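You operate a simulated robot arm through the tools that you are given. There is no shell and no other tool. Be economical: measure what you need, move in short steps, check, and stop when the job is done.

Carry out the task below with a simulated robot arm. There is one attempt and no reset: what you move stays moved.

Task
Put the drying bag from the top of the pressing bench on the shelf under the pressing bench. Then put the brass post on the clamp end of the stacking table. Then take the scrap tin and leave it on the pale end of the stacking table. Then take the weight and leave it on the steel tray. Then open the drawer of the pressing bench. Do these in the order given. Set down upright: drying bag, brass post, weight.

It is judged by the outcome, as a careful person would: the job done as asked, and still so three seconds after it is handed in. It fails if anything else is knocked over, pushed out of place, dropped, spilled or broken.

Robot
A 7-joint arm with a two-finger parallel gripper on a trunk, on a base that drives. Base frame: it is fixed to the floor where the robot stands at the start and does not move with it; the origin is under the middle of the robot, x ahead of it, y to its left, z up. Units: cm, degrees, N and s.
With the tool pointing down near the work surface it reaches from about 10 to 58 cm from the robot's upright axis, wherever it stands. Its first joint turns from -166.0 to 166.0 degrees. Places, roughly: brass post [50, 0, 75]; clamp end of the stacking table [-290, 250, 80]; drawer of the pressing bench [50, -20, 70]; drying bag [50, 0, 75]; pale end of the stacking table (36x18 cm) [-350, 190, 78]; scrap tin (9x9x6 cm) [-240, 260, 80]; shelf under the pressing bench [20, -50, 30]; steel tray (33x11x4 cm) [-60, -90, 80]; weight (6x6x7 cm) [-260, 260, 30]. Payload 3.43 kg.
The TCP is the grasp point between the finger pads, 3.4 cm short of the fingertips. In the tool frame z runs along the fingers and y along their closing line. Largest opening 12.8 cm; finger width 2.4, thickness 1.2; the body of the gripper, 4.8 by 13 cm, starts 9.6 cm behind the TCP.
Orientation is that of the tool frame in the base frame, as a unit quaternion [w, x, y, z]. With the fingers straight down and closing along the base's y, the tool's x points along the base's -x, its y along +y and its z along -z.

Tools
- The arm moves only by the tool move_arm. Its argument "deltas" is a list that holds one entry, the list of rows, each a list of 7 numbers: the turn, a rotation vector about the tool's x, y, z in units of 45 degrees (1.0 is 45 degrees), then the shift along the tool's x, y, z in units of 500 mm (1.0 is 500 mm), then the opening in per cent of the stroke, from 0 (shut) to 100 (fully open). In form: [[[wx, wy, wz, dx, dy, dz, hand], ...]]. A call has 1 to 8 rows; each row is the pose to reach, as a shift and turn from the pose commanded when the call began, along the tool's axes at that moment. A call with a number of a shift or a turn outside -1 to 1 is refused whole. Each row takes 0.2 s and may step no farther than 5 cm and 8.6 degrees from the row before; otherwise, or with a gripper value out of range, the whole call is refused. A pose out of reach is approached as far as the arm can. The call stops where the force on the tool passes 40 N (or 10 N more than at its start, if that is more) or the arm is blocked; 0.2 s more then pass. The fingers move at their own pace (about 15.3 cm/s each) and stop on an object; they squeeze with about 42 N. The grip force told is the motor's: it shows also when the fingers shut on nothing. Time passes only in rows, and 0.2 s behind the last, so rows that repeat a pose let the fingers close. The reply holds the time, the measured pose of the TCP, the force on the tool along the base axes, the opening and the grip force, in the units named above and with some noise, with the torque about the TCP (base axes, N m) and any sound that the robot's microphone picked up, and new pictures: "show" is both (left out), scene, wrist or none.
- Cameras (640 x 400 px; columns grow to the right, rows downward): "scene" is now at [11.47, -5.6, 154.42]; the picture's right is [-1.00, -0.05, -0.00], its down [-0.05, 0.93, -0.36] and it looks along [0.02, -0.36, -0.93] (base axes); focal length 236 px, centre (320, 200). "wrist" rides on the gripper at [7.6, -1.1, -16] in the tool frame; the picture's right is [0.15, 0.99, 0.00], its down [-0.88, 0.13, -0.46] and it looks along [-0.45, 0.07, 0.89] (tool axes); focal length 234 px, centre (320, 200). There is no depth. A picture from a camera that has moved, and an enlarged one, comes with that camera's place and axes in the base frame and with its lens. The place of the scene camera against the robot may be out by one fixed shift of up to 1.8 cm in any direction.
- roll_base(legs): drives the robot by 1 to 6 legs, each [ahead, turn to the left] in cm and degrees, along the robot's own axes; the way and the turn of a leg run together, so that a leg with both is an arc; at most 150 cm and 180 degrees a leg. The arm and the cameras ride along, it lands a little off, and it stops where it bumps. It gives what a move gives, and a new picture of the scene camera.
- head_to(pan, tilt): turns the head with the scene camera to pan (to the left, within 132 degrees either way) and tilt (down, from -29 to 69), counted from straight ahead of the robot. It gives what a move gives, and a new picture of the scene camera.
- inspect(camera, box): a new picture of the part [left, top, right, bottom] of that camera's present view, enlarged. The clock stands still meanwhile.
- sign_off(): hands the job in; it is judged then, once.

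Work in short steps. Places have to be worked out from the pictures, the camera data and where the tool is seen: move nearer, look again, correct. Check each grasp and each placing, and mend what went wrong. You have 165 turns and 260 pictures in all, those below and enlarged ones among them. Open the gripper and draw the arm clear of the work before you hand the job in, unless the task says otherwise; then end with one line.

The tools are called after ">>>" by a JSON object that holds its "api" and its "payload". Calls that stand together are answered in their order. move_arm: Moves the arm, as the interface text tells. Its arguments: {"type":"object","properties":{"deltas":{"type":"array","items":{"type":"array","items":{"type":"array","items":{"type":"number"}}}},"show":{"type":"string","enum":["both","scene","wrist","none"]}},"required":["deltas"]} The other tools are called the same way: roll_base (legs) drives the base; head_to (pan, tilt) turns the head that bears the scene camera; inspect (camera, box) takes an enlarged picture of a part of a camera's view; sign_off () hands the job in.

At the start:

```text
t: 0.0
tcp_pos: [27.68, -38.2, 109.57]
orientation: [0.0, 0.001, 1.0, 0.0]
wrist_force: [0.2, 0.4, -0.7]
wrist_torque: [-0.01, 0.0, 0.02]
gripper_width: 12.79
finger_force: 0.0
robot x, y, heading: [-0.39, -0.23, 0.2]
head pan, tilt: [-86.9, 68.8]
```

scene: 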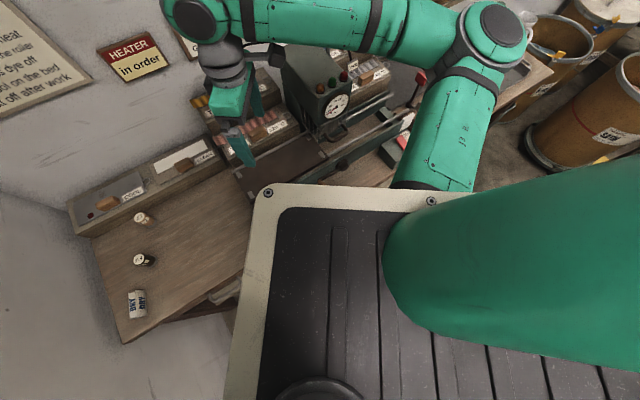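
wrist: 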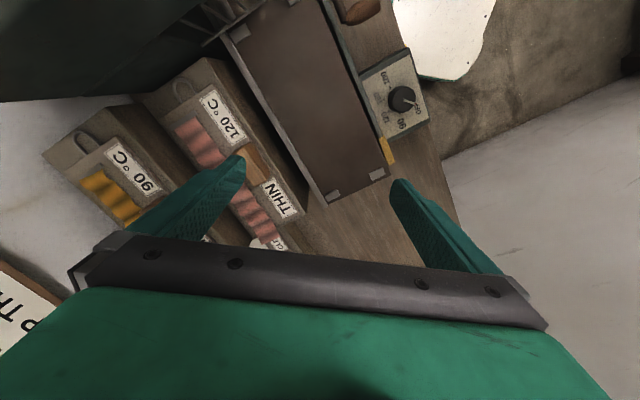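

The pressing bench appears ahead and to the right of the robot. I'll turn the head to survey it.

>>> {"api": "head_to", "payload": {"pan": -40, "tilt": 45}}

>>> {"api": "head_to", "payload": {"pan": 0, "tilt": 50}}

>>> {"api": "head_to", "payload": {"pan": -110, "tilt": 35}}

>>> {"api": "head_to", "payload": {"pan": 120, "tilt": 20}}

```text
t: 1.1
tcp_pos: [27.58, -38.2, 109.68]
orientation: [0.0, 0.0, 1.0, 0.0]
wrist_force: [-0.4, -0.4, -0.5]
wrist_torque: [0.0, 0.0, 0.0]
gripper_width: 12.81
finger_force: 0.1
robot x, y, heading: [0.24, -0.2, -0.0]
head pan, tilt: [-40.0, 45.0]
camera scene: at [17.39, -5.25, 157.31], right [-0.64, -0.77, 0.0], down [-0.54, 0.46, -0.71], along [0.54, -0.45, -0.71], focal length 236 px, centre (320, 200)
```

scene: 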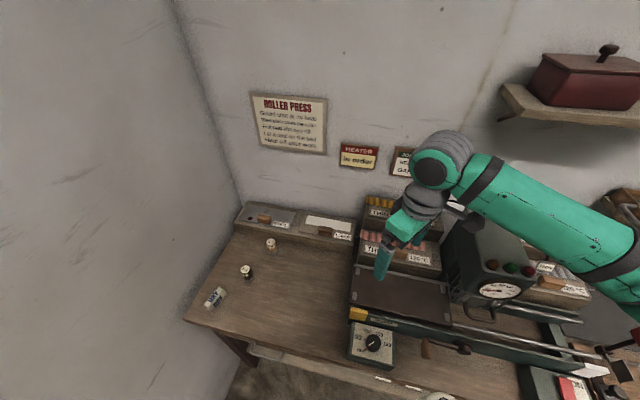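

```text
t: 2.2
tcp_pos: [27.6, -38.24, 109.7]
orientation: [0.001, 0.0, 1.0, -0.001]
wrist_force: [0.2, -0.4, 0.3]
wrist_torque: [0.03, 0.03, 0.02]
gripper_width: 12.8
finger_force: 0.0
robot x, y, heading: [0.12, 0.07, -0.1]
head pan, tilt: [0.0, 50.0]
camera scene: at [18.87, -0.02, 156.62], right [0.0, -1.0, 0.0], down [-0.77, 0.0, -0.64], along [0.64, 0.0, -0.77], focal length 236 px, centre (320, 200)
```

scene: 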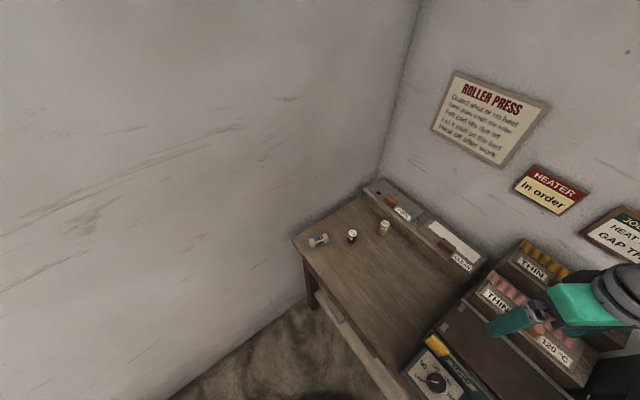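

```text
t: 4.1
tcp_pos: [27.58, -38.25, 109.58]
orientation: [0.0, 0.0, 1.0, 0.0]
wrist_force: [0.0, -0.1, -0.8]
wrist_torque: [-0.01, -0.01, 0.0]
gripper_width: 12.8
finger_force: 0.1
robot x, y, heading: [0.09, -0.06, -0.1]
head pan, tilt: [-110.0, 35.0]
camera scene: at [8.16, -8.29, 158.79], right [-0.94, 0.34, 0.0], down [0.2, 0.54, -0.82], along [-0.28, -0.77, -0.57], focal length 236 px, centre (320, 200)
```

scene: 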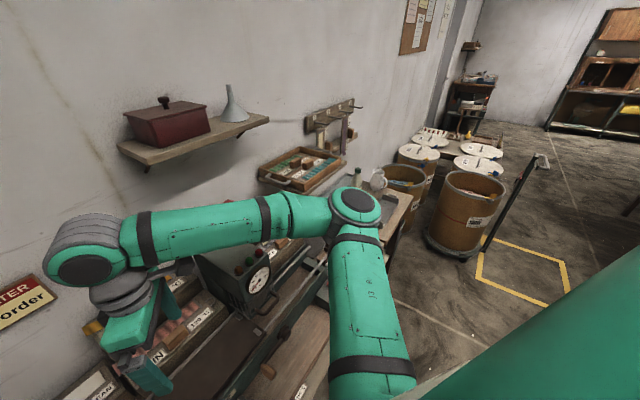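

```text
t: 7.4
tcp_pos: [27.61, -38.21, 109.75]
orientation: [-0.001, 0.0, 1.0, -0.001]
wrist_force: [0.2, 0.2, 0.2]
wrist_torque: [-0.03, 0.02, -0.01]
gripper_width: 12.78
finger_force: 0.0
robot x, y, heading: [0.05, 0.05, 0.0]
head pan, tilt: [120.0, 20.0]
camera scene: at [6.52, 8.05, 161.18], right [0.87, 0.5, 0.0], down [0.17, -0.3, -0.94], along [-0.47, 0.81, -0.34], focal length 236 px, centre (320, 200)
```

scene: 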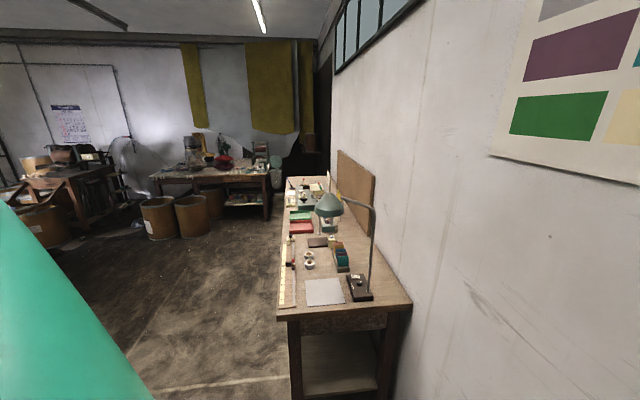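

Three small things stand on the bench's left part. I'll look closer at them.

>>> {"api": "head_to", "payload": {"pan": -35, "tilt": 58}}

>>> {"api": "inspect", "payload": {"camera": "scene", "box": [160, 100, 320, 200]}}

>>> {"api": "inspect", "payload": {"camera": "scene", "box": [160, 160, 480, 360]}}

```text
t: 9.8
tcp_pos: [27.55, -38.16, 109.63]
orientation: [0.0, 0.0, 1.0, 0.0]
wrist_force: [-0.3, 0.0, 0.6]
wrist_torque: [0.02, 0.03, 0.05]
gripper_width: 12.8
finger_force: 0.1
robot x, y, heading: [0.19, -0.22, 0.0]
head pan, tilt: [-35.0, 58.0]
camera scene: at [16.82, -3.96, 155.6], right [-0.57, -0.82, 0.0], down [-0.69, 0.49, -0.53], along [0.43, -0.3, -0.85], focal length 236 px, centre (320, 200)
```

scene: 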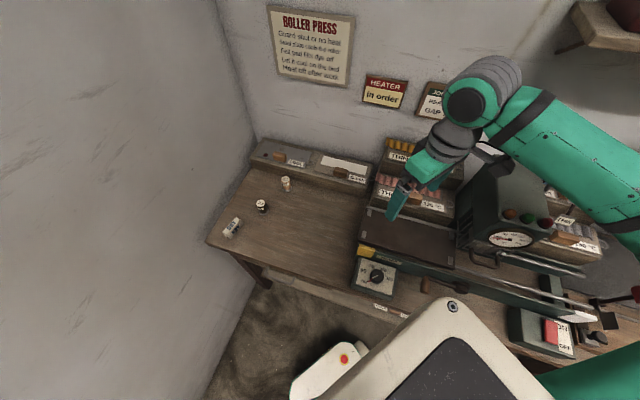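

```text
4.00 times, centred on (240, 150) of scene
camera zoom: at [16.82, -3.96, 155.6], right [-0.57, -0.82, 0.0], down [-0.69, 0.49, -0.53], along [0.43, -0.3, -0.85], focal length 945 px, centre (640, 400)
```

zoom: 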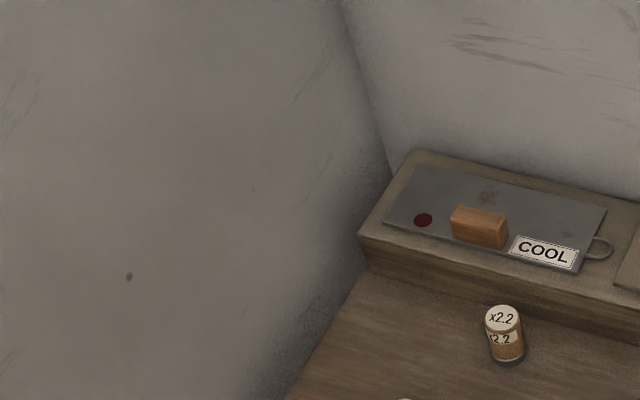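

```text
2.00 times, centred on (320, 260) of scene
camera zoom: at [16.82, -3.96, 155.6], right [-0.57, -0.82, 0.0], down [-0.69, 0.49, -0.53], along [0.43, -0.3, -0.85], focal length 473 px, centre (320, 80)
```

zoom: 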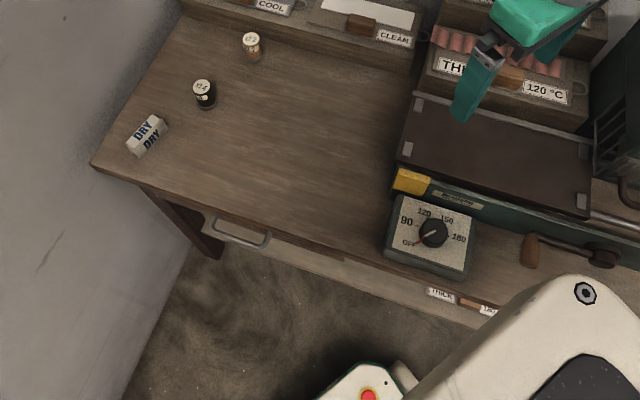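

>>> {"api": "inspect", "payload": {"camera": "scene", "box": [210, 165, 310, 245]}}

>>> {"api": "inspect", "payload": {"camera": "scene", "box": [250, 195, 274, 215]}}

```text
5.00 times, centred on (260, 205) of scene
camera zoom: at [16.82, -3.96, 155.6], right [-0.57, -0.82, 0.0], down [-0.69, 0.49, -0.53], along [0.43, -0.3, -0.85], focal length 1182 px, centre (620, 175)
```

zoom: 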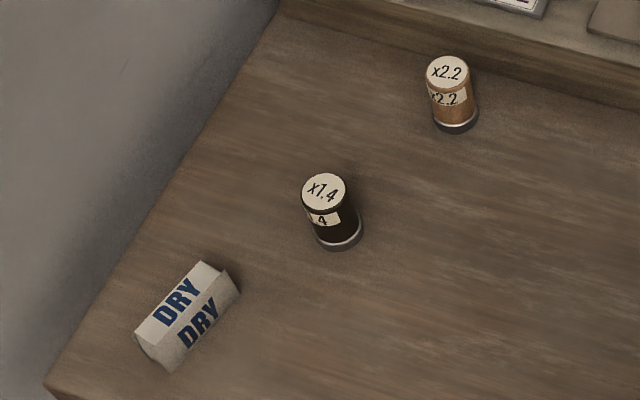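

```text
16.00 times, centred on (262, 205) of scene
camera zoom: at [16.82, -3.96, 155.6], right [-0.57, -0.82, 0.0], down [-0.69, 0.49, -0.53], along [0.43, -0.3, -0.85], focal length 3782 px, centre (1248, 120)
```

zoom: 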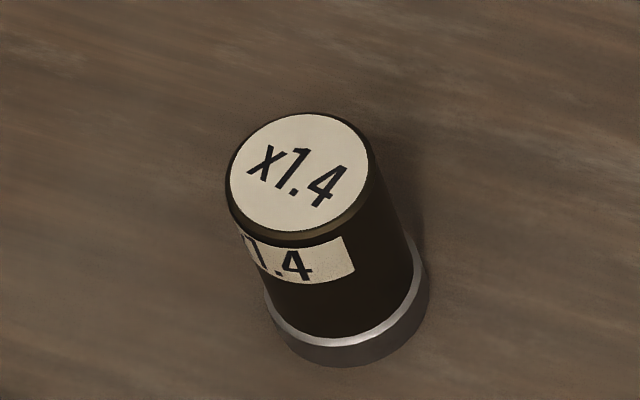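

>>> {"api": "inspect", "payload": {"camera": "scene", "box": [275, 172, 299, 192]}}

>>> {"api": "inspect", "payload": {"camera": "scene", "box": [340, 130, 440, 210]}}

>>> {"api": "inspect", "payload": {"camera": "scene", "box": [210, 210, 250, 240]}}

```text
16.00 times, centred on (287, 182) of scene
camera zoom: at [16.82, -3.96, 155.6], right [-0.57, -0.82, 0.0], down [-0.69, 0.49, -0.53], along [0.43, -0.3, -0.85], focal length 3782 px, centre (848, 488)
```

zoom: 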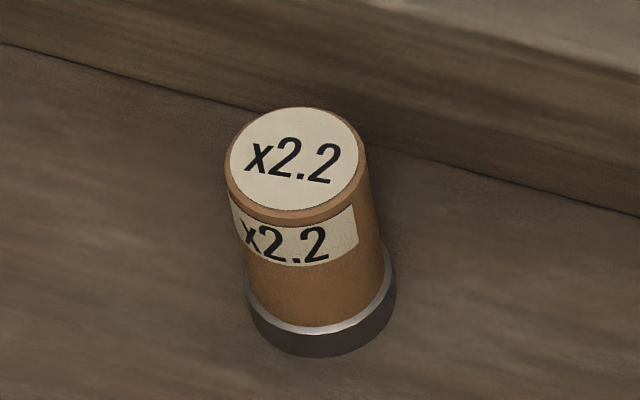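

```text
5.00 times, centred on (390, 170) of scene
camera zoom: at [16.82, -3.96, 155.6], right [-0.57, -0.82, 0.0], down [-0.69, 0.49, -0.53], along [0.43, -0.3, -0.85], focal length 1182 px, centre (-30, 350)
```

zoom: 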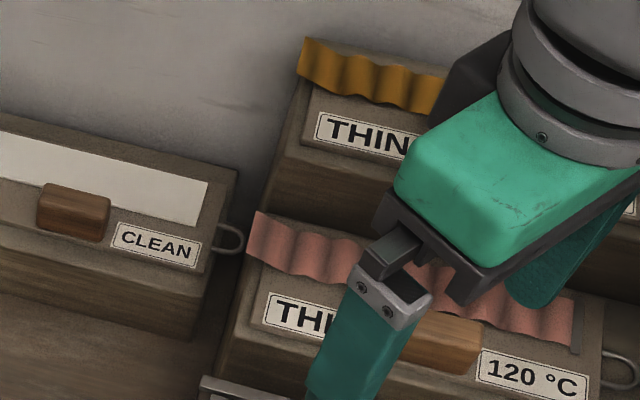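

```text
13.33 times, centred on (230, 225) of scene
camera zoom: at [16.82, -3.96, 155.6], right [-0.57, -0.82, 0.0], down [-0.69, 0.49, -0.53], along [0.43, -0.3, -0.85], focal length 3151 px, centre (1520, -133)
```

zoom: 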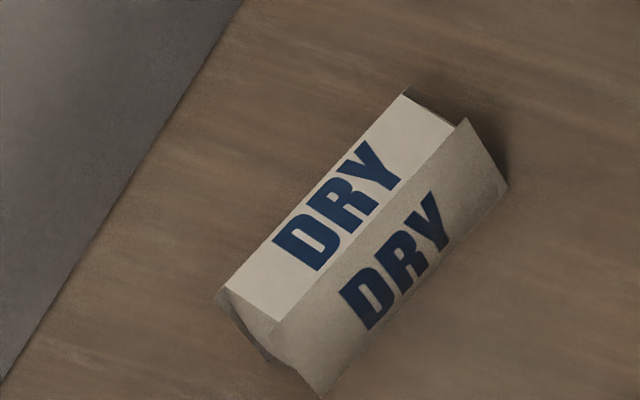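

I'll look straight down around the robot to learn its footprint and the shelf under the bench.

>>> {"api": "head_to", "payload": {"pan": -15, "tilt": 69}}

>>> {"api": "head_to", "payload": {"pan": 50, "tilt": 69}}

>>> {"api": "head_to", "payload": {"pan": 130, "tilt": 60}}

```text
t: 10.6
tcp_pos: [27.71, -38.21, 109.61]
orientation: [0.0, -0.001, 1.0, 0.001]
wrist_force: [-0.7, -0.3, -0.1]
wrist_torque: [-0.01, -0.05, 0.0]
gripper_width: 12.81
finger_force: 0.0
robot x, y, heading: [-0.13, -0.11, -0.0]
head pan, tilt: [-15.0, 68.8]
camera scene: at [16.57, -1.47, 154.43], right [-0.26, -0.97, 0.0], down [-0.9, 0.24, -0.36], along [0.35, -0.09, -0.93], focal length 236 px, centre (320, 200)
```

scene: 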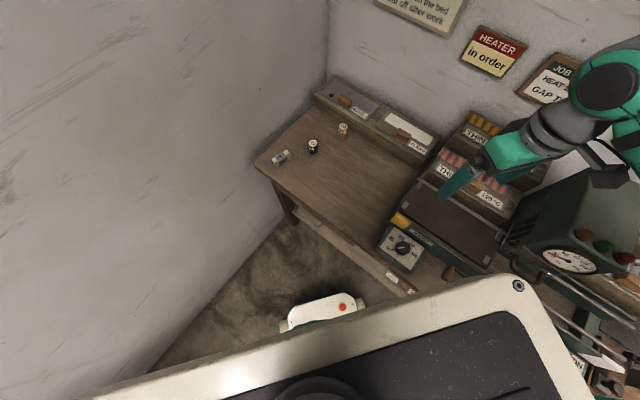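

```text
t: 12.0
tcp_pos: [27.62, -38.19, 109.68]
orientation: [0.0, -0.001, 1.0, 0.001]
wrist_force: [0.3, -0.6, -0.1]
wrist_torque: [-0.02, -0.01, 0.03]
gripper_width: 12.8
finger_force: 0.1
robot x, y, heading: [0.01, -0.04, 0.0]
head pan, tilt: [50.0, 68.8]
camera scene: at [14.77, 4.27, 154.42], right [0.77, -0.64, 0.0], down [-0.6, -0.71, -0.36], along [0.23, 0.28, -0.93], focal length 236 px, centre (320, 200)
```

scene: 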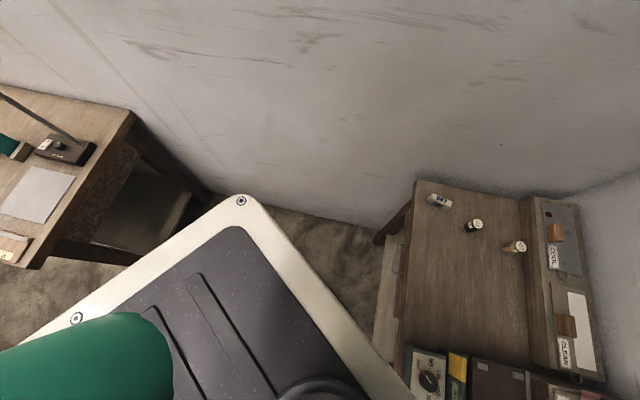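

```text
t: 13.5
tcp_pos: [27.73, -38.15, 109.73]
orientation: [0.0, 0.0, 1.0, -0.001]
wrist_force: [-0.2, -0.7, 0.4]
wrist_torque: [-0.02, 0.0, -0.01]
gripper_width: 12.78
finger_force: 0.1
robot x, y, heading: [-0.2, -0.04, -0.2]
head pan, tilt: [130.0, 60.0]
camera scene: at [6.89, 5.09, 155.36], right [0.77, 0.64, 0.0], down [0.56, -0.66, -0.5], along [-0.32, 0.38, -0.87], focal length 236 px, centre (320, 200)
```

scene: 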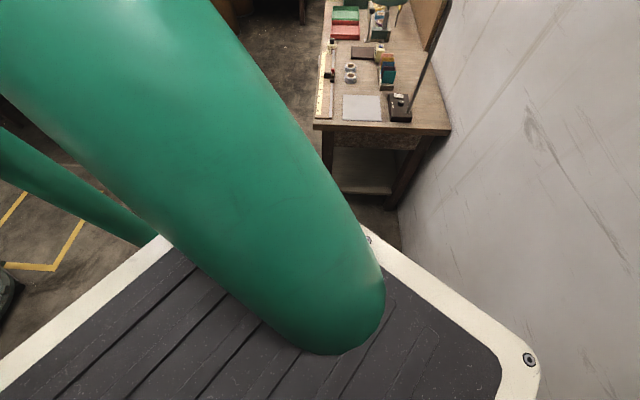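

The deck is merely the trunk top; the base is small. Before driving I'll swing the arm away from the press to the front of the robot, high up.

>>> {"api": "move_arm", "payload": {"deltas": [[[0, 0, 0, -0.031, 0.09, -0.01, 100], [0, 0, 0, -0.062, 0.18, -0.02, 100], [0, 0, 0, -0.093, 0.27, -0.03, 100], [0, 0, 0, -0.124, 0.36, -0.04, 100], [0, 0, 0, -0.155, 0.45, -0.05, 100], [0, 0, 0, -0.186, 0.54, -0.06, 100], [0, 0, 0, -0.21, 0.63, -0.07, 100], [0, 0, 0, -0.21, 0.72, -0.08, 100]]], "show": "wrist"}}

>>> {"api": "head_to", "payload": {"pan": -54, "tilt": 50}}

```text
t: 15.3
tcp_pos: [38.03, -2.1, 113.75]
orientation: [0.0, 0.002, 1.0, 0.0]
wrist_force: [-0.6, -0.3, 0.6]
wrist_torque: [0.06, -0.02, -0.02]
gripper_width: 12.75
finger_force: 0.1
robot x, y, heading: [-0.16, -0.18, 0.1]
head pan, tilt: [130.0, 60.0]
camera wrist: at [30.5, -3.28, 129.71], right [-0.14, 0.99, 0.0], down [0.88, 0.13, 0.46], along [0.45, 0.07, -0.89], focal length 234 px, centre (320, 200)
```

wrist: 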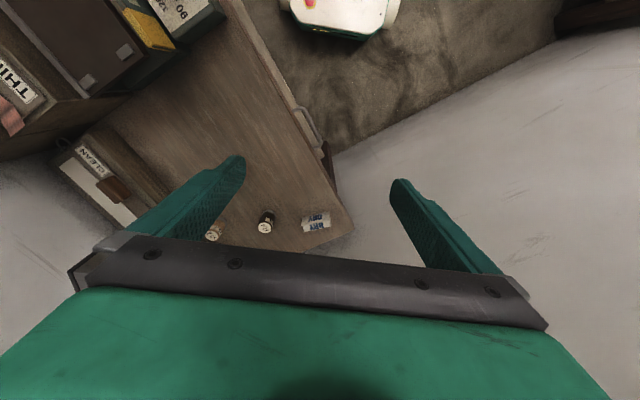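

```text
t: 18.0
tcp_pos: [38.14, -2.13, 113.87]
orientation: [0.0, 0.0, 1.0, -0.001]
wrist_force: [-0.8, -0.1, 0.0]
wrist_torque: [0.01, 0.01, 0.0]
gripper_width: 12.8
finger_force: 0.0
robot x, y, heading: [0.08, 0.17, -0.0]
head pan, tilt: [-54.0, 50.0]
camera scene: at [15.71, -6.24, 156.62], right [-0.81, -0.59, 0.0], down [-0.45, 0.62, -0.64], along [0.38, -0.52, -0.77], focal length 236 px, centre (320, 200)
```

scene: 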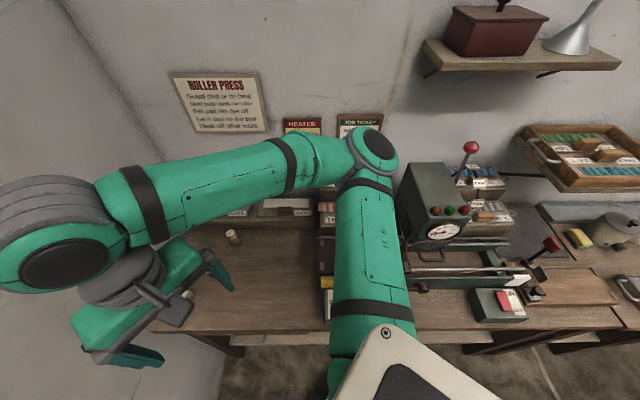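

Backing straight off 40 cm to look under the bench.

>>> {"api": "roll_base", "payload": {"legs": [[-40, 0]]}}

>>> {"api": "head_to", "payload": {"pan": -48, "tilt": 48}}

```text
t: 20.6
tcp_pos: [-2.97, -2.32, 113.81]
orientation: [0.0, 0.004, 1.0, 0.0]
wrist_force: [-0.4, -0.5, -0.3]
wrist_torque: [0.02, 0.0, 0.02]
gripper_width: 12.8
finger_force: 0.0
robot x, y, heading: [-40.74, 0.06, -0.5]
head pan, tilt: [-54.0, 50.0]
camera scene: at [-25.37, -6.2, 156.62], right [-0.81, -0.58, 0.0], down [-0.45, 0.62, -0.64], along [0.37, -0.52, -0.77], focal length 236 px, centre (320, 200)
```

scene: 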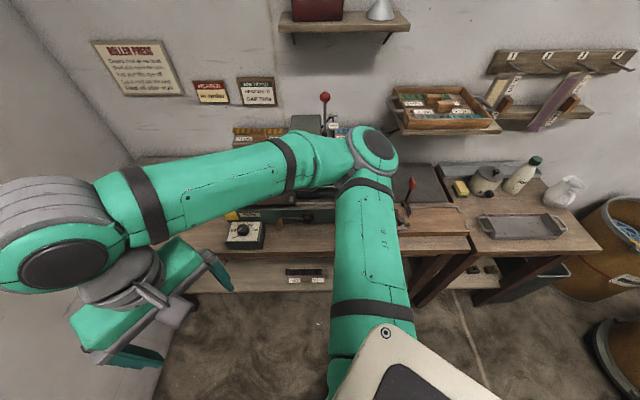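

```text
t: 21.2
tcp_pos: [-2.96, -2.19, 113.74]
orientation: [0.0, 0.005, 1.0, 0.001]
wrist_force: [0.1, -0.3, 0.0]
wrist_torque: [0.01, 0.01, 0.01]
gripper_width: 12.79
finger_force: 0.1
robot x, y, heading: [-40.96, 0.34, -0.7]
head pan, tilt: [-48.0, 48.0]
camera scene: at [-24.62, -5.83, 156.89], right [-0.75, -0.66, 0.0], down [-0.49, 0.56, -0.67], along [0.44, -0.5, -0.74], focal length 236 px, centre (320, 200)
```

scene: 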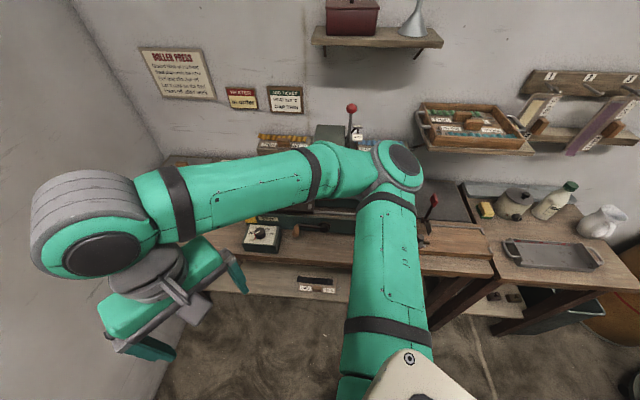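

>>> {"api": "inspect", "payload": {"camera": "scene", "box": [160, 210, 360, 335]}}

>>> {"api": "inspect", "payload": {"camera": "scene", "box": [420, 170, 640, 330]}}

```text
3.20 times, centred on (260, 272) of scene
camera zoom: at [-24.62, -5.83, 156.89], right [-0.75, -0.66, 0.0], down [-0.49, 0.56, -0.67], along [0.44, -0.5, -0.74], focal length 756 px, centre (512, -32)
```

zoom: 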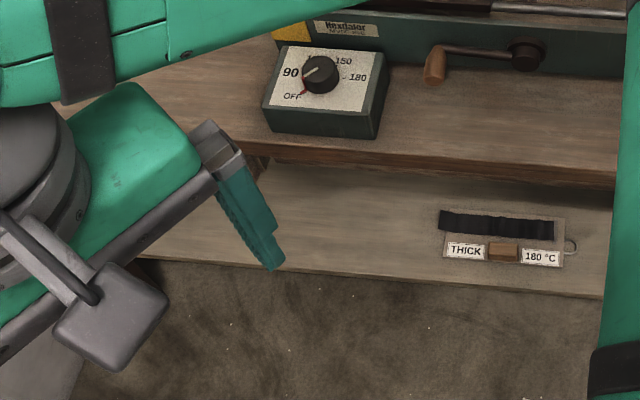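

```text
2.50 times, centred on (530, 250) of scene
camera zoom: at [-24.62, -5.83, 156.89], right [-0.75, -0.66, 0.0], down [-0.49, 0.56, -0.67], along [0.44, -0.5, -0.74], focal length 591 px, centre (-205, 75)
```

zoom: 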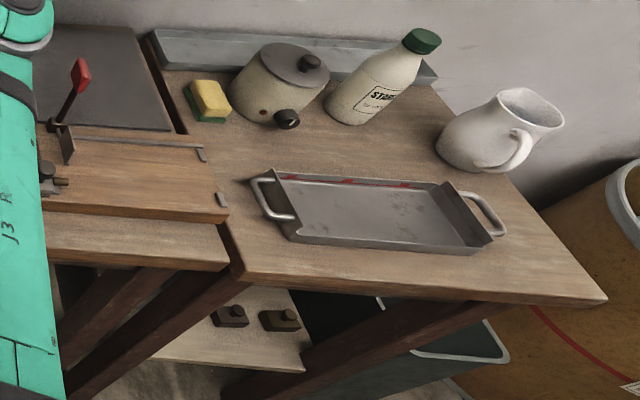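

The shelf is a low board with free space left of the plate; the steel tray stands on the table to the right. I'll swing the arm to the robot's right and then drive to the bench's left part.

>>> {"api": "move_arm", "payload": {"deltas": [[[0, 0, 0, 0.02, -0.09, -0.01, 100], [0, 0, 0, 0.04, -0.18, -0.01, 100], [0, 0, 0, 0.07, -0.27, -0.01, 100], [0, 0, 0, 0.1, -0.36, -0.01, 100], [0, 0, 0, 0.14, -0.45, -0.01, 100], [0, 0, 0, 0.18, -0.53, -0.01, 100], [0, 0, 0, 0.22, -0.6, -0.01, 100], [0, 0, 0, 0.25, -0.65, -0.01, 100]]], "show": "none"}}

>>> {"api": "roll_base", "payload": {"legs": [[0, 14.5], [50, 0]]}}

>>> {"api": "head_to", "payload": {"pan": -50, "tilt": 60}}

```text
t: 23.1
tcp_pos: [-15.73, -34.67, 114.23]
orientation: [-0.001, 0.004, 1.0, 0.0]
wrist_force: [0.2, 0.2, 0.3]
wrist_torque: [0.01, 0.04, 0.01]
gripper_width: 12.78
finger_force: 0.1
robot x, y, heading: [-40.68, 0.09, -0.2]
head pan, tilt: [-48.0, 48.0]
```

```text
t: 26.9
tcp_pos: [40.9, -14.87, 114.2]
orientation: [0.0, -0.124, 0.992, 0.0]
wrist_force: [0.3, 1.9, 1.0]
wrist_torque: [0.01, 0.04, -0.01]
gripper_width: 12.8
finger_force: 0.1
robot x, y, heading: [7.63, 12.36, 14.3]
head pan, tilt: [-48.0, 48.0]
camera scene: at [25.04, 10.63, 156.89], right [-0.55, -0.83, 0.0], down [-0.62, 0.41, -0.67], along [0.56, -0.37, -0.74], focal length 236 px, centre (320, 200)
```

scene: 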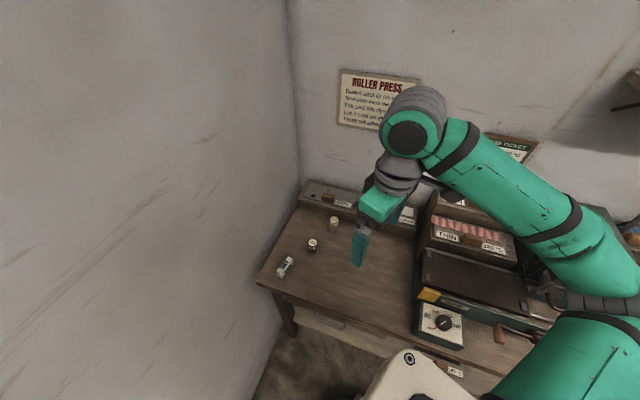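

```text
t: 27.7
tcp_pos: [40.84, -14.81, 114.17]
orientation: [0.0, -0.124, 0.992, 0.0]
wrist_force: [-0.4, 0.5, 0.0]
wrist_torque: [0.01, -0.03, 0.0]
gripper_width: 12.79
finger_force: 0.1
robot x, y, heading: [7.48, 12.53, 14.2]
head pan, tilt: [-50.0, 60.0]
camera scene: at [23.9, 11.11, 155.37], right [-0.58, -0.81, 0.0], down [-0.7, 0.51, -0.5], along [0.41, -0.29, -0.87], focal length 236 px, centre (320, 200)
```

scene: 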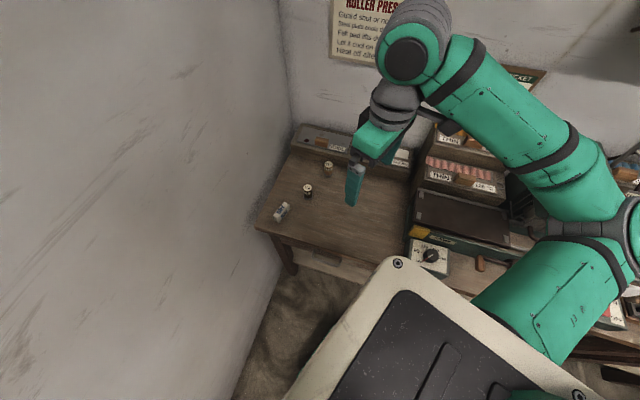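

Consistent with earlier estimates: bag near (66,0), orange post near (70,-25). I'll advance 22 cm more.

>>> {"api": "roll_base", "payload": {"legs": [[22, -6]]}}

>>> {"api": "head_to", "payload": {"pan": -58, "tilt": 65}}

>>> {"api": "inspect", "payload": {"camera": "scene", "box": [200, 120, 360, 220]}}

```text
t: 29.4
tcp_pos: [59.65, -13.59, 114.23]
orientation: [0.0, -0.076, 0.997, -0.001]
wrist_force: [-0.5, -1.0, -0.5]
wrist_torque: [0.0, -0.04, 0.0]
gripper_width: 12.78
finger_force: 0.0
robot x, y, heading: [29.41, 17.41, 8.6]
head pan, tilt: [-50.0, 60.0]
camera scene: at [45.24, 14.0, 155.36], right [-0.66, -0.75, 0.0], down [-0.65, 0.57, -0.5], along [0.38, -0.33, -0.87], focal length 236 px, centre (320, 200)
```

scene: 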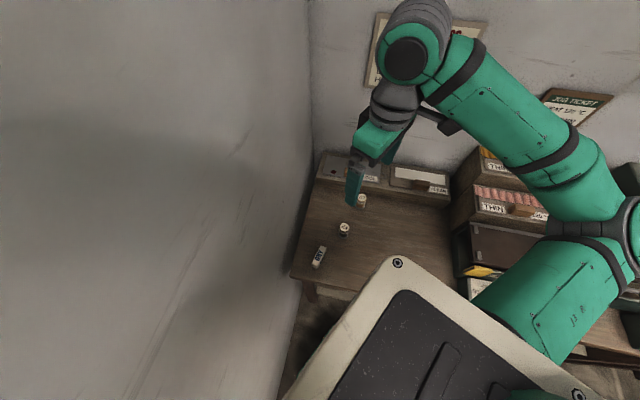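

```text
t: 30.1
tcp_pos: [59.66, -13.61, 114.29]
orientation: [0.0, -0.075, 0.997, 0.0]
wrist_force: [0.3, 0.8, 0.3]
wrist_torque: [-0.02, -0.04, 0.01]
gripper_width: 12.8
finger_force: 0.0
robot x, y, heading: [29.42, 16.73, 8.6]
head pan, tilt: [-58.0, 65.0]
camera scene: at [44.2, 13.79, 154.81], right [-0.76, -0.65, 0.0], down [-0.59, 0.69, -0.42], along [0.28, -0.32, -0.91], focal length 236 px, centre (320, 200)
```

scene: 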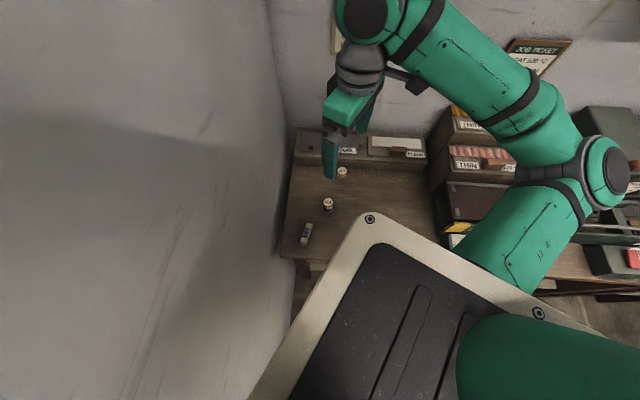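

```text
4.00 times, centred on (280, 170) of scene
camera zoom: at [44.2, 13.79, 154.81], right [-0.76, -0.65, 0.0], down [-0.59, 0.69, -0.42], along [0.28, -0.32, -0.91], focal length 945 px, centre (480, 320)
```

zoom: 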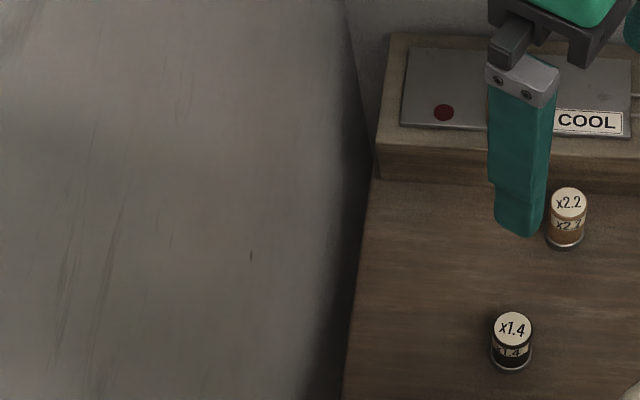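

>>> {"api": "inspect", "payload": {"camera": "wrist", "box": [0, 0, 640, 400]}}

```text
1.00 times, centred on (320, 200) of wrist (not enlarged: the box is as wide or as high as the picture)
camera zoom: at [52.34, -15.86, 130.07], right [-0.29, 0.96, 0.0], down [0.85, 0.26, 0.46], along [0.44, 0.13, -0.89], focal length 234 px, centre (320, 200)
```

zoom: 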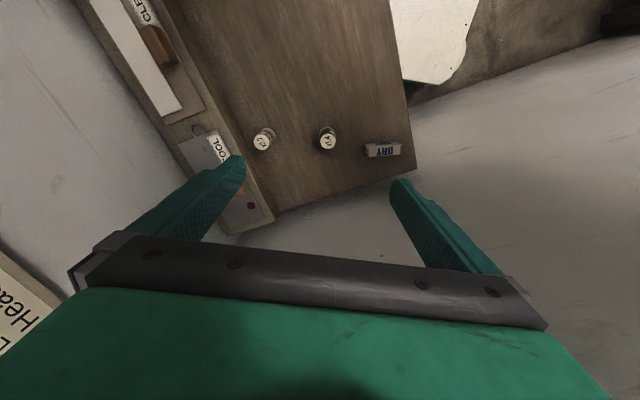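

I'll yaw the tool toward the bench's depth direction and move it before the bag for a close look.

>>> {"api": "move_arm", "payload": {"deltas": [[[0, 0, 0.16, 0.008, 0.077, 0.02, 100], [0, 0, 0.32, 0.015, 0.155, 0.04, 100], [0, 0, 0.48, 0.023, 0.232, 0.06, 100], [0, 0, 0.64, 0.03, 0.31, 0.08, 100], [0, 0, 0.8, 0.038, 0.387, 0.1, 100], [0, 0, 0.96, 0.045, 0.464, 0.12, 100]]], "show": "wrist"}}

```text
t: 31.5
tcp_pos: [61.29, 5.34, 111.26]
orientation: [-0.001, 0.296, 0.955, -0.001]
wrist_force: [-23.7, -12.1, 13.6]
wrist_torque: [1.86, -2.83, 0.57]
gripper_width: 11.53
finger_force: 0.1
out of reach, approached as far as the arm can: row 4, 5, 6
robot x, y, heading: [29.16, 17.04, 8.5]
head pan, tilt: [-58.0, 65.0]
camera wrist: at [54.42, 8.72, 127.17], right [0.44, 0.9, 0.0], down [0.8, -0.39, 0.45], along [0.41, -0.2, -0.89], focal length 234 px, centre (320, 200)
```

wrist: 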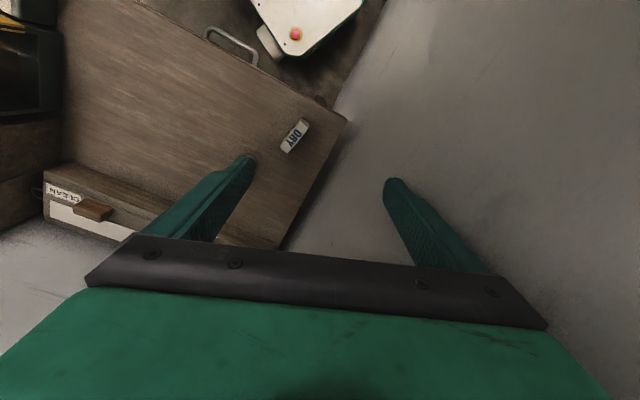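

The finger touched the side wall. I retreat from it along the tool's -y.

>>> {"api": "move_arm", "payload": {"deltas": [[[0, 0, 0, 0.0, -0.06, 0, 100], [0, 0, 0, 0.02, -0.14, 0, 100], [0, 0, 0, 0.04, -0.2, 0, 100]]], "show": "wrist"}}

```text
t: 32.3
tcp_pos: [55.27, -2.69, 112.09]
orientation: [-0.001, 0.295, 0.956, 0.0]
wrist_force: [0.2, -0.4, -0.5]
wrist_torque: [0.02, 0.0, 0.01]
gripper_width: 12.78
finger_force: 0.0
out of reach, approached as far as the arm can: row 2, 3
robot x, y, heading: [29.12, 16.85, 9.0]
head pan, tilt: [-58.0, 65.0]
camera wrist: at [48.41, 0.57, 127.98], right [0.44, 0.9, 0.0], down [0.8, -0.39, 0.45], along [0.41, -0.2, -0.89], focal length 234 px, centre (320, 200)
```

wrist: 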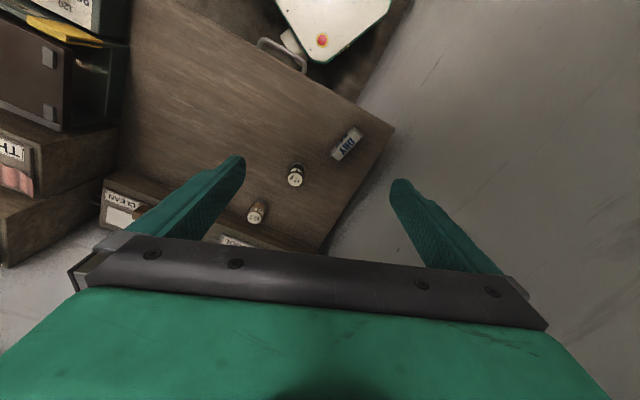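

The bag is at about (62,0) with its long axis bearing about -70. The robot is too close for a pitched tool, so I back off 13 cm.

>>> {"api": "roll_base", "payload": {"legs": [[-13, 0]]}}

>>> {"api": "move_arm", "payload": {"deltas": [[[0, 0, 0.15, -0.06, 0.05, 0.04, 100], [0, 0, 0.3, -0.12, 0.1, 0.08, 100], [0, 0, 0.45, -0.18, 0.15, 0.12, 100], [0, 0, 0.58, -0.24, 0.15, 0.16, 100]]], "show": "wrist"}}

```text
t: 33.5
tcp_pos: [42.31, -4.74, 112.16]
orientation: [-0.001, 0.297, 0.955, 0.0]
wrist_force: [-0.3, -0.1, 0.0]
wrist_torque: [-0.01, 0.01, 0.04]
gripper_width: 12.82
finger_force: 0.0
robot x, y, heading: [16.41, 14.69, 8.8]
head pan, tilt: [-58.0, 65.0]
camera scene: at [31.22, 11.8, 154.81], right [-0.76, -0.65, 0.0], down [-0.59, 0.69, -0.42], along [0.28, -0.32, -0.91], focal length 236 px, centre (320, 200)
```

scene: 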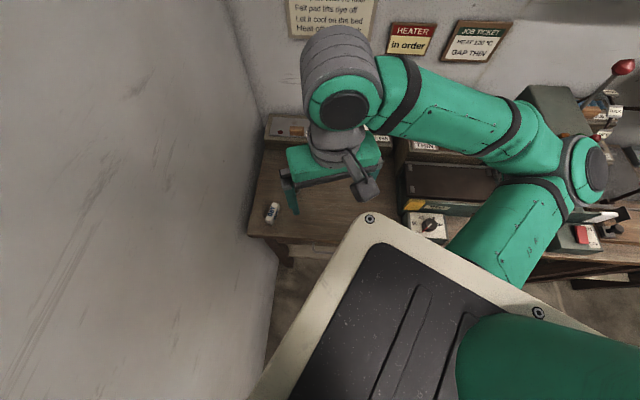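

```text
t: 34.5
tcp_pos: [56.59, -5.48, 104.15]
orientation: [-0.001, 0.504, 0.863, 0.0]
wrist_force: [-0.6, 0.3, -0.6]
wrist_torque: [0.0, -0.01, 0.02]
gripper_width: 12.82
finger_force: 0.1
robot x, y, heading: [16.36, 14.8, 8.7]
head pan, tilt: [-58.0, 65.0]
camera wrist: at [51.87, 0.61, 120.05], right [0.79, 0.61, 0.0], down [0.55, -0.7, 0.45], along [0.28, -0.36, -0.89], focal length 234 px, centre (320, 200)
```

wrist: 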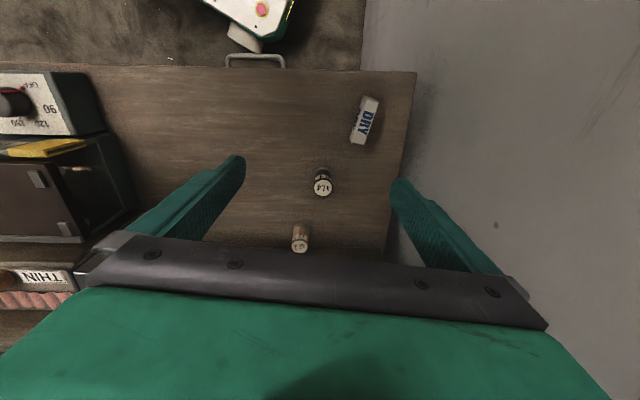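

Now pitch the tool 45° and come to a pre-grasp in front of the bag.

>>> {"api": "move_arm", "payload": {"deltas": [[[0, -0.167, 0, 0.032, 0.021, 0.053, 100], [0, -0.333, 0, 0.064, 0.043, 0.107, 100], [0, -0.5, 0, 0.096, 0.064, 0.16, 100], [0, -0.667, 0, 0.128, 0.085, 0.213, 100], [0, -0.833, 0, 0.16, 0.107, 0.267, 100], [0, -1.0, 0, 0.192, 0.128, 0.32, 100]]], "show": "both"}}

```text
t: 36.0
tcp_pos: [57.61, 6.17, 88.07]
orientation: [0.331, 0.466, 0.798, -0.193]
wrist_force: [0.6, 0.0, 0.0]
wrist_torque: [-0.01, -0.02, -0.02]
gripper_width: 12.82
finger_force: 0.1
out of reach, approached as far as the arm can: row 4, 5
robot x, y, heading: [16.36, 14.72, 8.6]
head pan, tilt: [-58.0, 65.0]
camera scene: at [31.33, 11.81, 154.8], right [-0.76, -0.65, 0.0], down [-0.59, 0.69, -0.42], along [0.28, -0.32, -0.91], focal length 236 px, centre (320, 200)
camera wrist: at [48.44, 20.03, 93.96], right [0.81, 0.58, -0.1], down [0.26, -0.2, 0.95], along [0.53, -0.79, -0.31], focal length 234 px, centre (320, 200)
```

scene: 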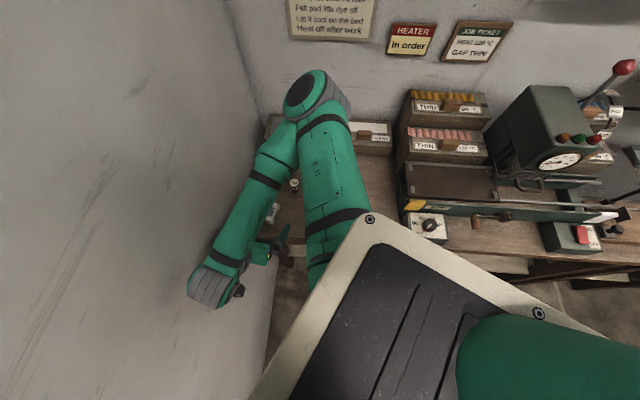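
wrist: 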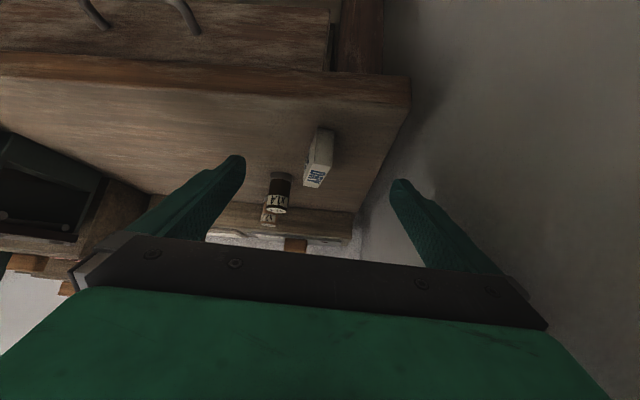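

Triangulating the last two wrist pictures gives the bag centre about (60.7, 0.4, 81.6), the bench top near z 79.5, right on the tool axis 9 cm ahead. I advance 6 cm.

>>> {"api": "move_arm", "payload": {"deltas": [[[0, 0, 0, 0, 0, 0.04, 100], [0, 0, 0, 0, 0, 0.08, 100], [0, 0, 0, 0, 0, 0.12, 100], [0, 0, 0, 0, 0, 0.12, 100]]], "show": "wrist"}}

```text
t: 37.0
tcp_pos: [59.41, 2.45, 83.83]
orientation: [0.33, 0.466, 0.798, -0.192]
wrist_force: [0.3, -0.2, -0.4]
wrist_torque: [-0.01, 0.0, 0.02]
gripper_width: 12.8
finger_force: 0.0
robot x, y, heading: [15.92, 15.1, 8.8]
head pan, tilt: [-58.0, 65.0]
camera wrist: at [50.23, 16.41, 89.7], right [0.81, 0.58, -0.1], down [0.26, -0.2, 0.94], along [0.52, -0.79, -0.31], focal length 234 px, centre (320, 200)
```

wrist: 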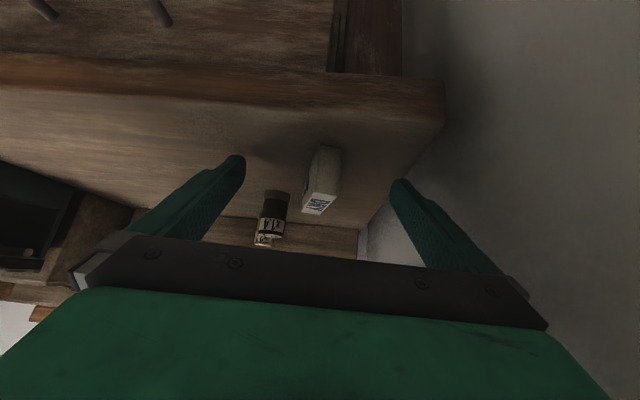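

The bag centre is level with the fingertips; I go about 2.2 cm forward horizontally and slightly down, then close.

>>> {"api": "move_arm", "payload": {"deltas": [[[0, 0, 0, -0.012, 0, 0.019, 100], [0, 0, 0, -0.024, 0, 0.038, 100], [0, 0, 0, -0.024, 0, 0.038, 100]]], "show": "wrist"}}

>>> {"api": "move_arm", "payload": {"deltas": [[[0, 0, 0, 0, 0, 0, 60], [0, 0, 0, 0, 0, 0, 40], [0, 0, 0, 0, 0, 0, 20], [0, 0, 0, 0, 0, 0, 0], [0, 0, 0, 0, 0, 0, 0]]], "show": "wrist"}}

```text
t: 37.8
tcp_pos: [60.3, 0.51, 83.24]
orientation: [0.33, 0.466, 0.798, -0.193]
wrist_force: [0.2, 0.4, 0.4]
wrist_torque: [0.0, -0.01, -0.03]
gripper_width: 12.8
finger_force: 0.0
robot x, y, heading: [16.11, 14.76, 8.8]
head pan, tilt: [-58.0, 65.0]
camera wrist: at [51.23, 14.48, 89.13], right [0.81, 0.58, -0.1], down [0.26, -0.2, 0.94], along [0.52, -0.79, -0.31], focal length 234 px, centre (320, 200)
```

wrist: 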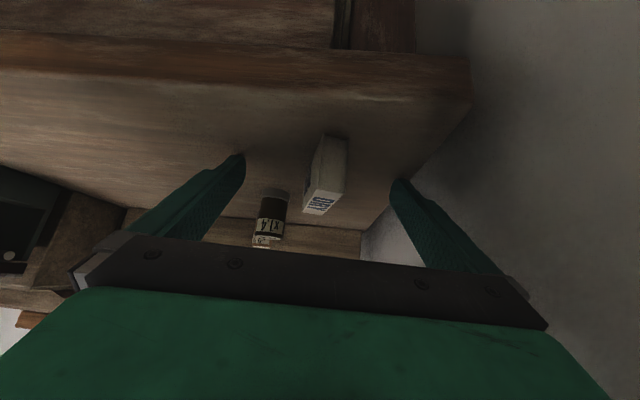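

```text
t: 39.0
tcp_pos: [60.41, 0.54, 83.33]
orientation: [0.33, 0.466, 0.798, -0.193]
wrist_force: [-0.2, 0.0, -0.4]
wrist_torque: [0.0, 0.0, 0.02]
gripper_width: 2.53
finger_force: 41.2
robot x, y, heading: [16.11, 14.84, 9.1]
head pan, tilt: [-58.0, 65.0]
camera wrist: at [51.22, 14.49, 89.13], right [0.81, 0.58, -0.1], down [0.26, -0.2, 0.94], along [0.52, -0.79, -0.31], focal length 234 px, centre (320, 200)
```

wrist: 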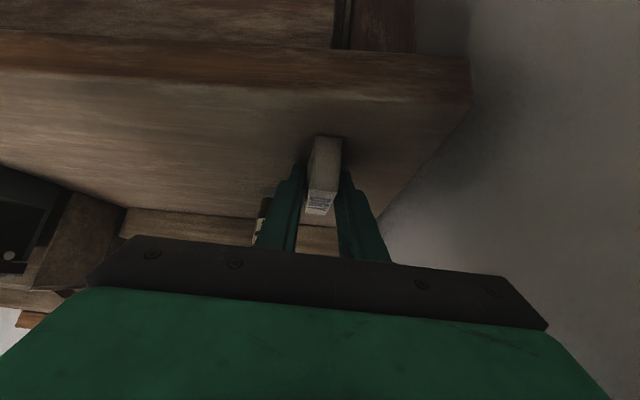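

Gripped (2.5 cm wide). Lift 6 cm straight up and check.

>>> {"api": "move_arm", "payload": {"deltas": [[[0, 0, 0, -0.028, 0, -0.028, 0], [0, 0, 0, -0.056, 0, -0.056, 0], [0, 0, 0, -0.085, 0, -0.085, 0]]], "show": "both"}}

```text
t: 39.8
tcp_pos: [60.39, 0.59, 89.42]
orientation: [0.33, 0.465, 0.798, -0.192]
wrist_force: [0.0, 0.1, -0.3]
wrist_torque: [0.01, -0.02, -0.02]
gripper_width: 2.52
finger_force: 42.4
robot x, y, heading: [16.46, 15.21, 8.7]
head pan, tilt: [-58.0, 65.0]
camera scene: at [31.24, 11.81, 154.8], right [-0.76, -0.65, 0.0], down [-0.59, 0.69, -0.42], along [0.28, -0.32, -0.91], focal length 236 px, centre (320, 200)
camera wrist: at [51.26, 14.53, 95.22], right [0.81, 0.58, -0.1], down [0.26, -0.2, 0.94], along [0.52, -0.79, -0.31], focal length 234 px, centre (320, 200)
```

scene: 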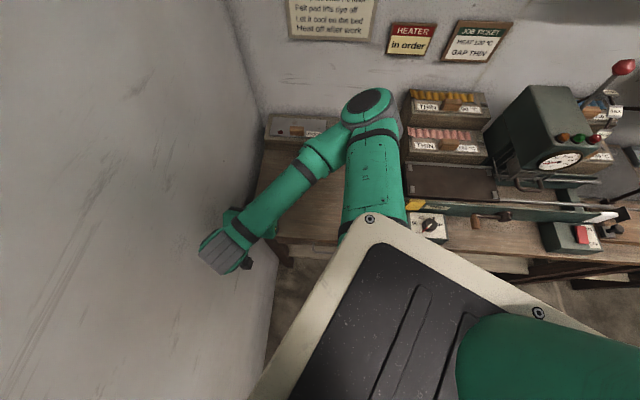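
wrist: 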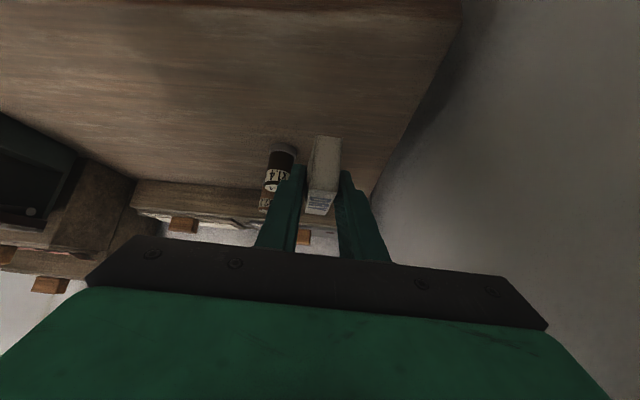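

Bag held. Lift higher and back off 20 cm.

>>> {"api": "move_arm", "payload": {"deltas": [[[0, 0, 0, -0.04, 0, -0.04, 0], [0, 0, 0, -0.08, 0, -0.08, 0], [0, 0, 0, -0.12, 0, -0.12, 0]]], "show": "none"}}

>>> {"api": "roll_base", "payload": {"legs": [[-20, 0]]}}

```text
t: 40.5
tcp_pos: [61.3, 0.52, 97.72]
orientation: [0.329, 0.466, 0.798, -0.193]
wrist_force: [-0.3, -0.6, -0.6]
wrist_torque: [-0.01, 0.02, 0.0]
gripper_width: 2.51
finger_force: 41.8
out of reach, approached as far as the arm can: row 3
robot x, y, heading: [16.43, 14.74, 8.8]
head pan, tilt: [-58.0, 65.0]
```

```text
t: 42.1
tcp_pos: [41.19, -2.7, 97.71]
orientation: [0.329, 0.467, 0.797, -0.194]
wrist_force: [-0.2, 0.4, -0.8]
wrist_torque: [0.01, -0.01, 0.03]
gripper_width: 2.51
finger_force: 42.2
robot x, y, heading: [-3.62, 11.62, 8.6]
head pan, tilt: [-58.0, 65.0]
camera scene: at [11.27, 8.71, 154.8], right [-0.76, -0.65, 0.0], down [-0.59, 0.69, -0.42], along [0.28, -0.32, -0.91], focal length 236 px, centre (320, 200)
```

scene: 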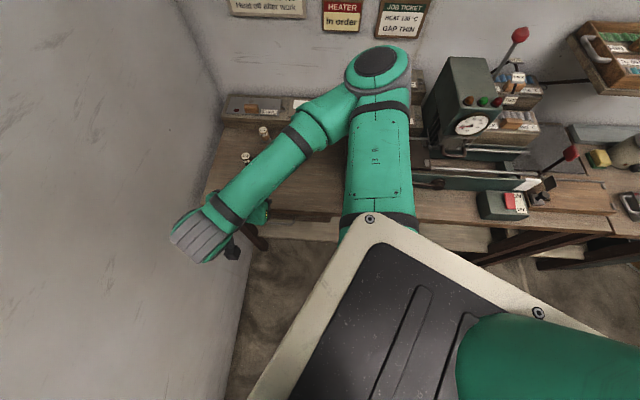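

Plan: bring the arm to the front of the robot, back well off, lower the arm in the open, then drive forward to insert the bag under the bench.

>>> {"api": "move_arm", "payload": {"deltas": [[[-0.115, 0, -0.115, 0.039, 0.034, -0.025, 0], [-0.23, 0, -0.23, 0.078, 0.067, -0.049, 0], [-0.345, 0, -0.345, 0.117, 0.101, -0.074, 0], [-0.46, 0, -0.46, 0.156, 0.135, -0.099, 0], [-0.575, 0, -0.575, 0.195, 0.168, -0.123, 0], [-0.69, 0, -0.69, 0.234, 0.202, -0.148, 0]]], "show": "scene"}}

```text
t: 43.5
tcp_pos: [46.92, 14.97, 93.08]
orientation: [0.378, 0.135, 0.914, -0.056]
wrist_force: [-0.1, 0.1, -0.1]
wrist_torque: [0.0, 0.0, -0.01]
gripper_width: 2.5
finger_force: 42.0
out of reach, approached as far as the arm can: row 1, 2, 3, 4, 5, 6
robot x, y, heading: [-3.44, 11.67, 8.6]
head pan, tilt: [-58.0, 65.0]
camera scene: at [11.27, 8.71, 154.8], right [-0.76, -0.65, 0.0], down [-0.59, 0.69, -0.42], along [0.28, -0.32, -0.91], focal length 236 px, centre (320, 200)
```

scene: 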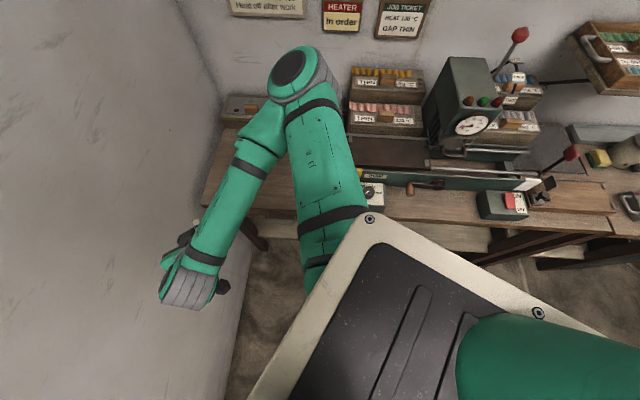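

Now back off 45 cm and turn right about 24°.

>>> {"api": "roll_base", "payload": {"legs": [[-45, 0], [0, -24]]}}

>>> {"api": "head_to", "payload": {"pan": -15, "tilt": 45}}

```text
t: 47.7
tcp_pos: [-1.73, -13.11, 93.21]
orientation: [0.357, 0.323, 0.866, -0.134]
wrist_force: [0.1, 0.4, 0.3]
wrist_torque: [0.01, 0.0, -0.01]
gripper_width: 2.52
finger_force: 41.9
robot x, y, heading: [-49.31, 4.88, -15.7]
head pan, tilt: [-58.0, 65.0]
camera scene: at [-36.82, -3.99, 154.8], right [-0.96, -0.28, 0.0], down [-0.26, 0.87, -0.42], along [0.12, -0.41, -0.91], focal length 236 px, centre (320, 200)
```

scene: 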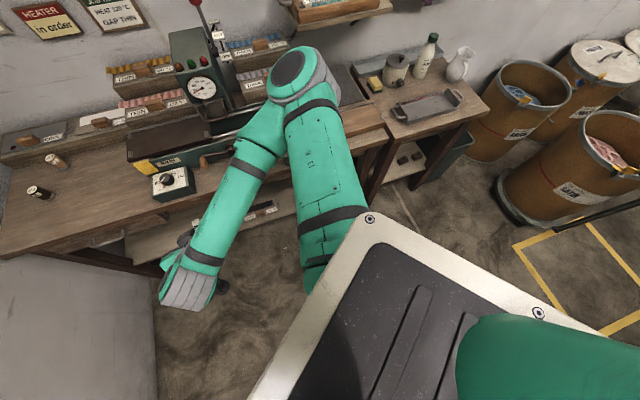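

```text
t: 48.8
tcp_pos: [-1.8, -13.19, 93.08]
orientation: [0.357, 0.323, 0.866, -0.134]
wrist_force: [-0.2, -0.1, 0.0]
wrist_torque: [0.01, -0.03, -0.02]
gripper_width: 2.51
finger_force: 41.9
robot x, y, heading: [-49.09, 4.48, -15.4]
head pan, tilt: [-15.0, 45.0]
camera scene: at [-31.54, -2.3, 157.31], right [-0.51, -0.86, 0.0], down [-0.61, 0.36, -0.71], along [0.61, -0.36, -0.71], focal length 236 px, centre (320, 200)
```

scene: 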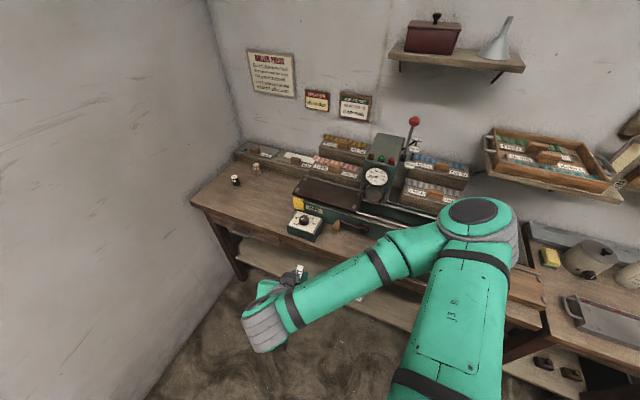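

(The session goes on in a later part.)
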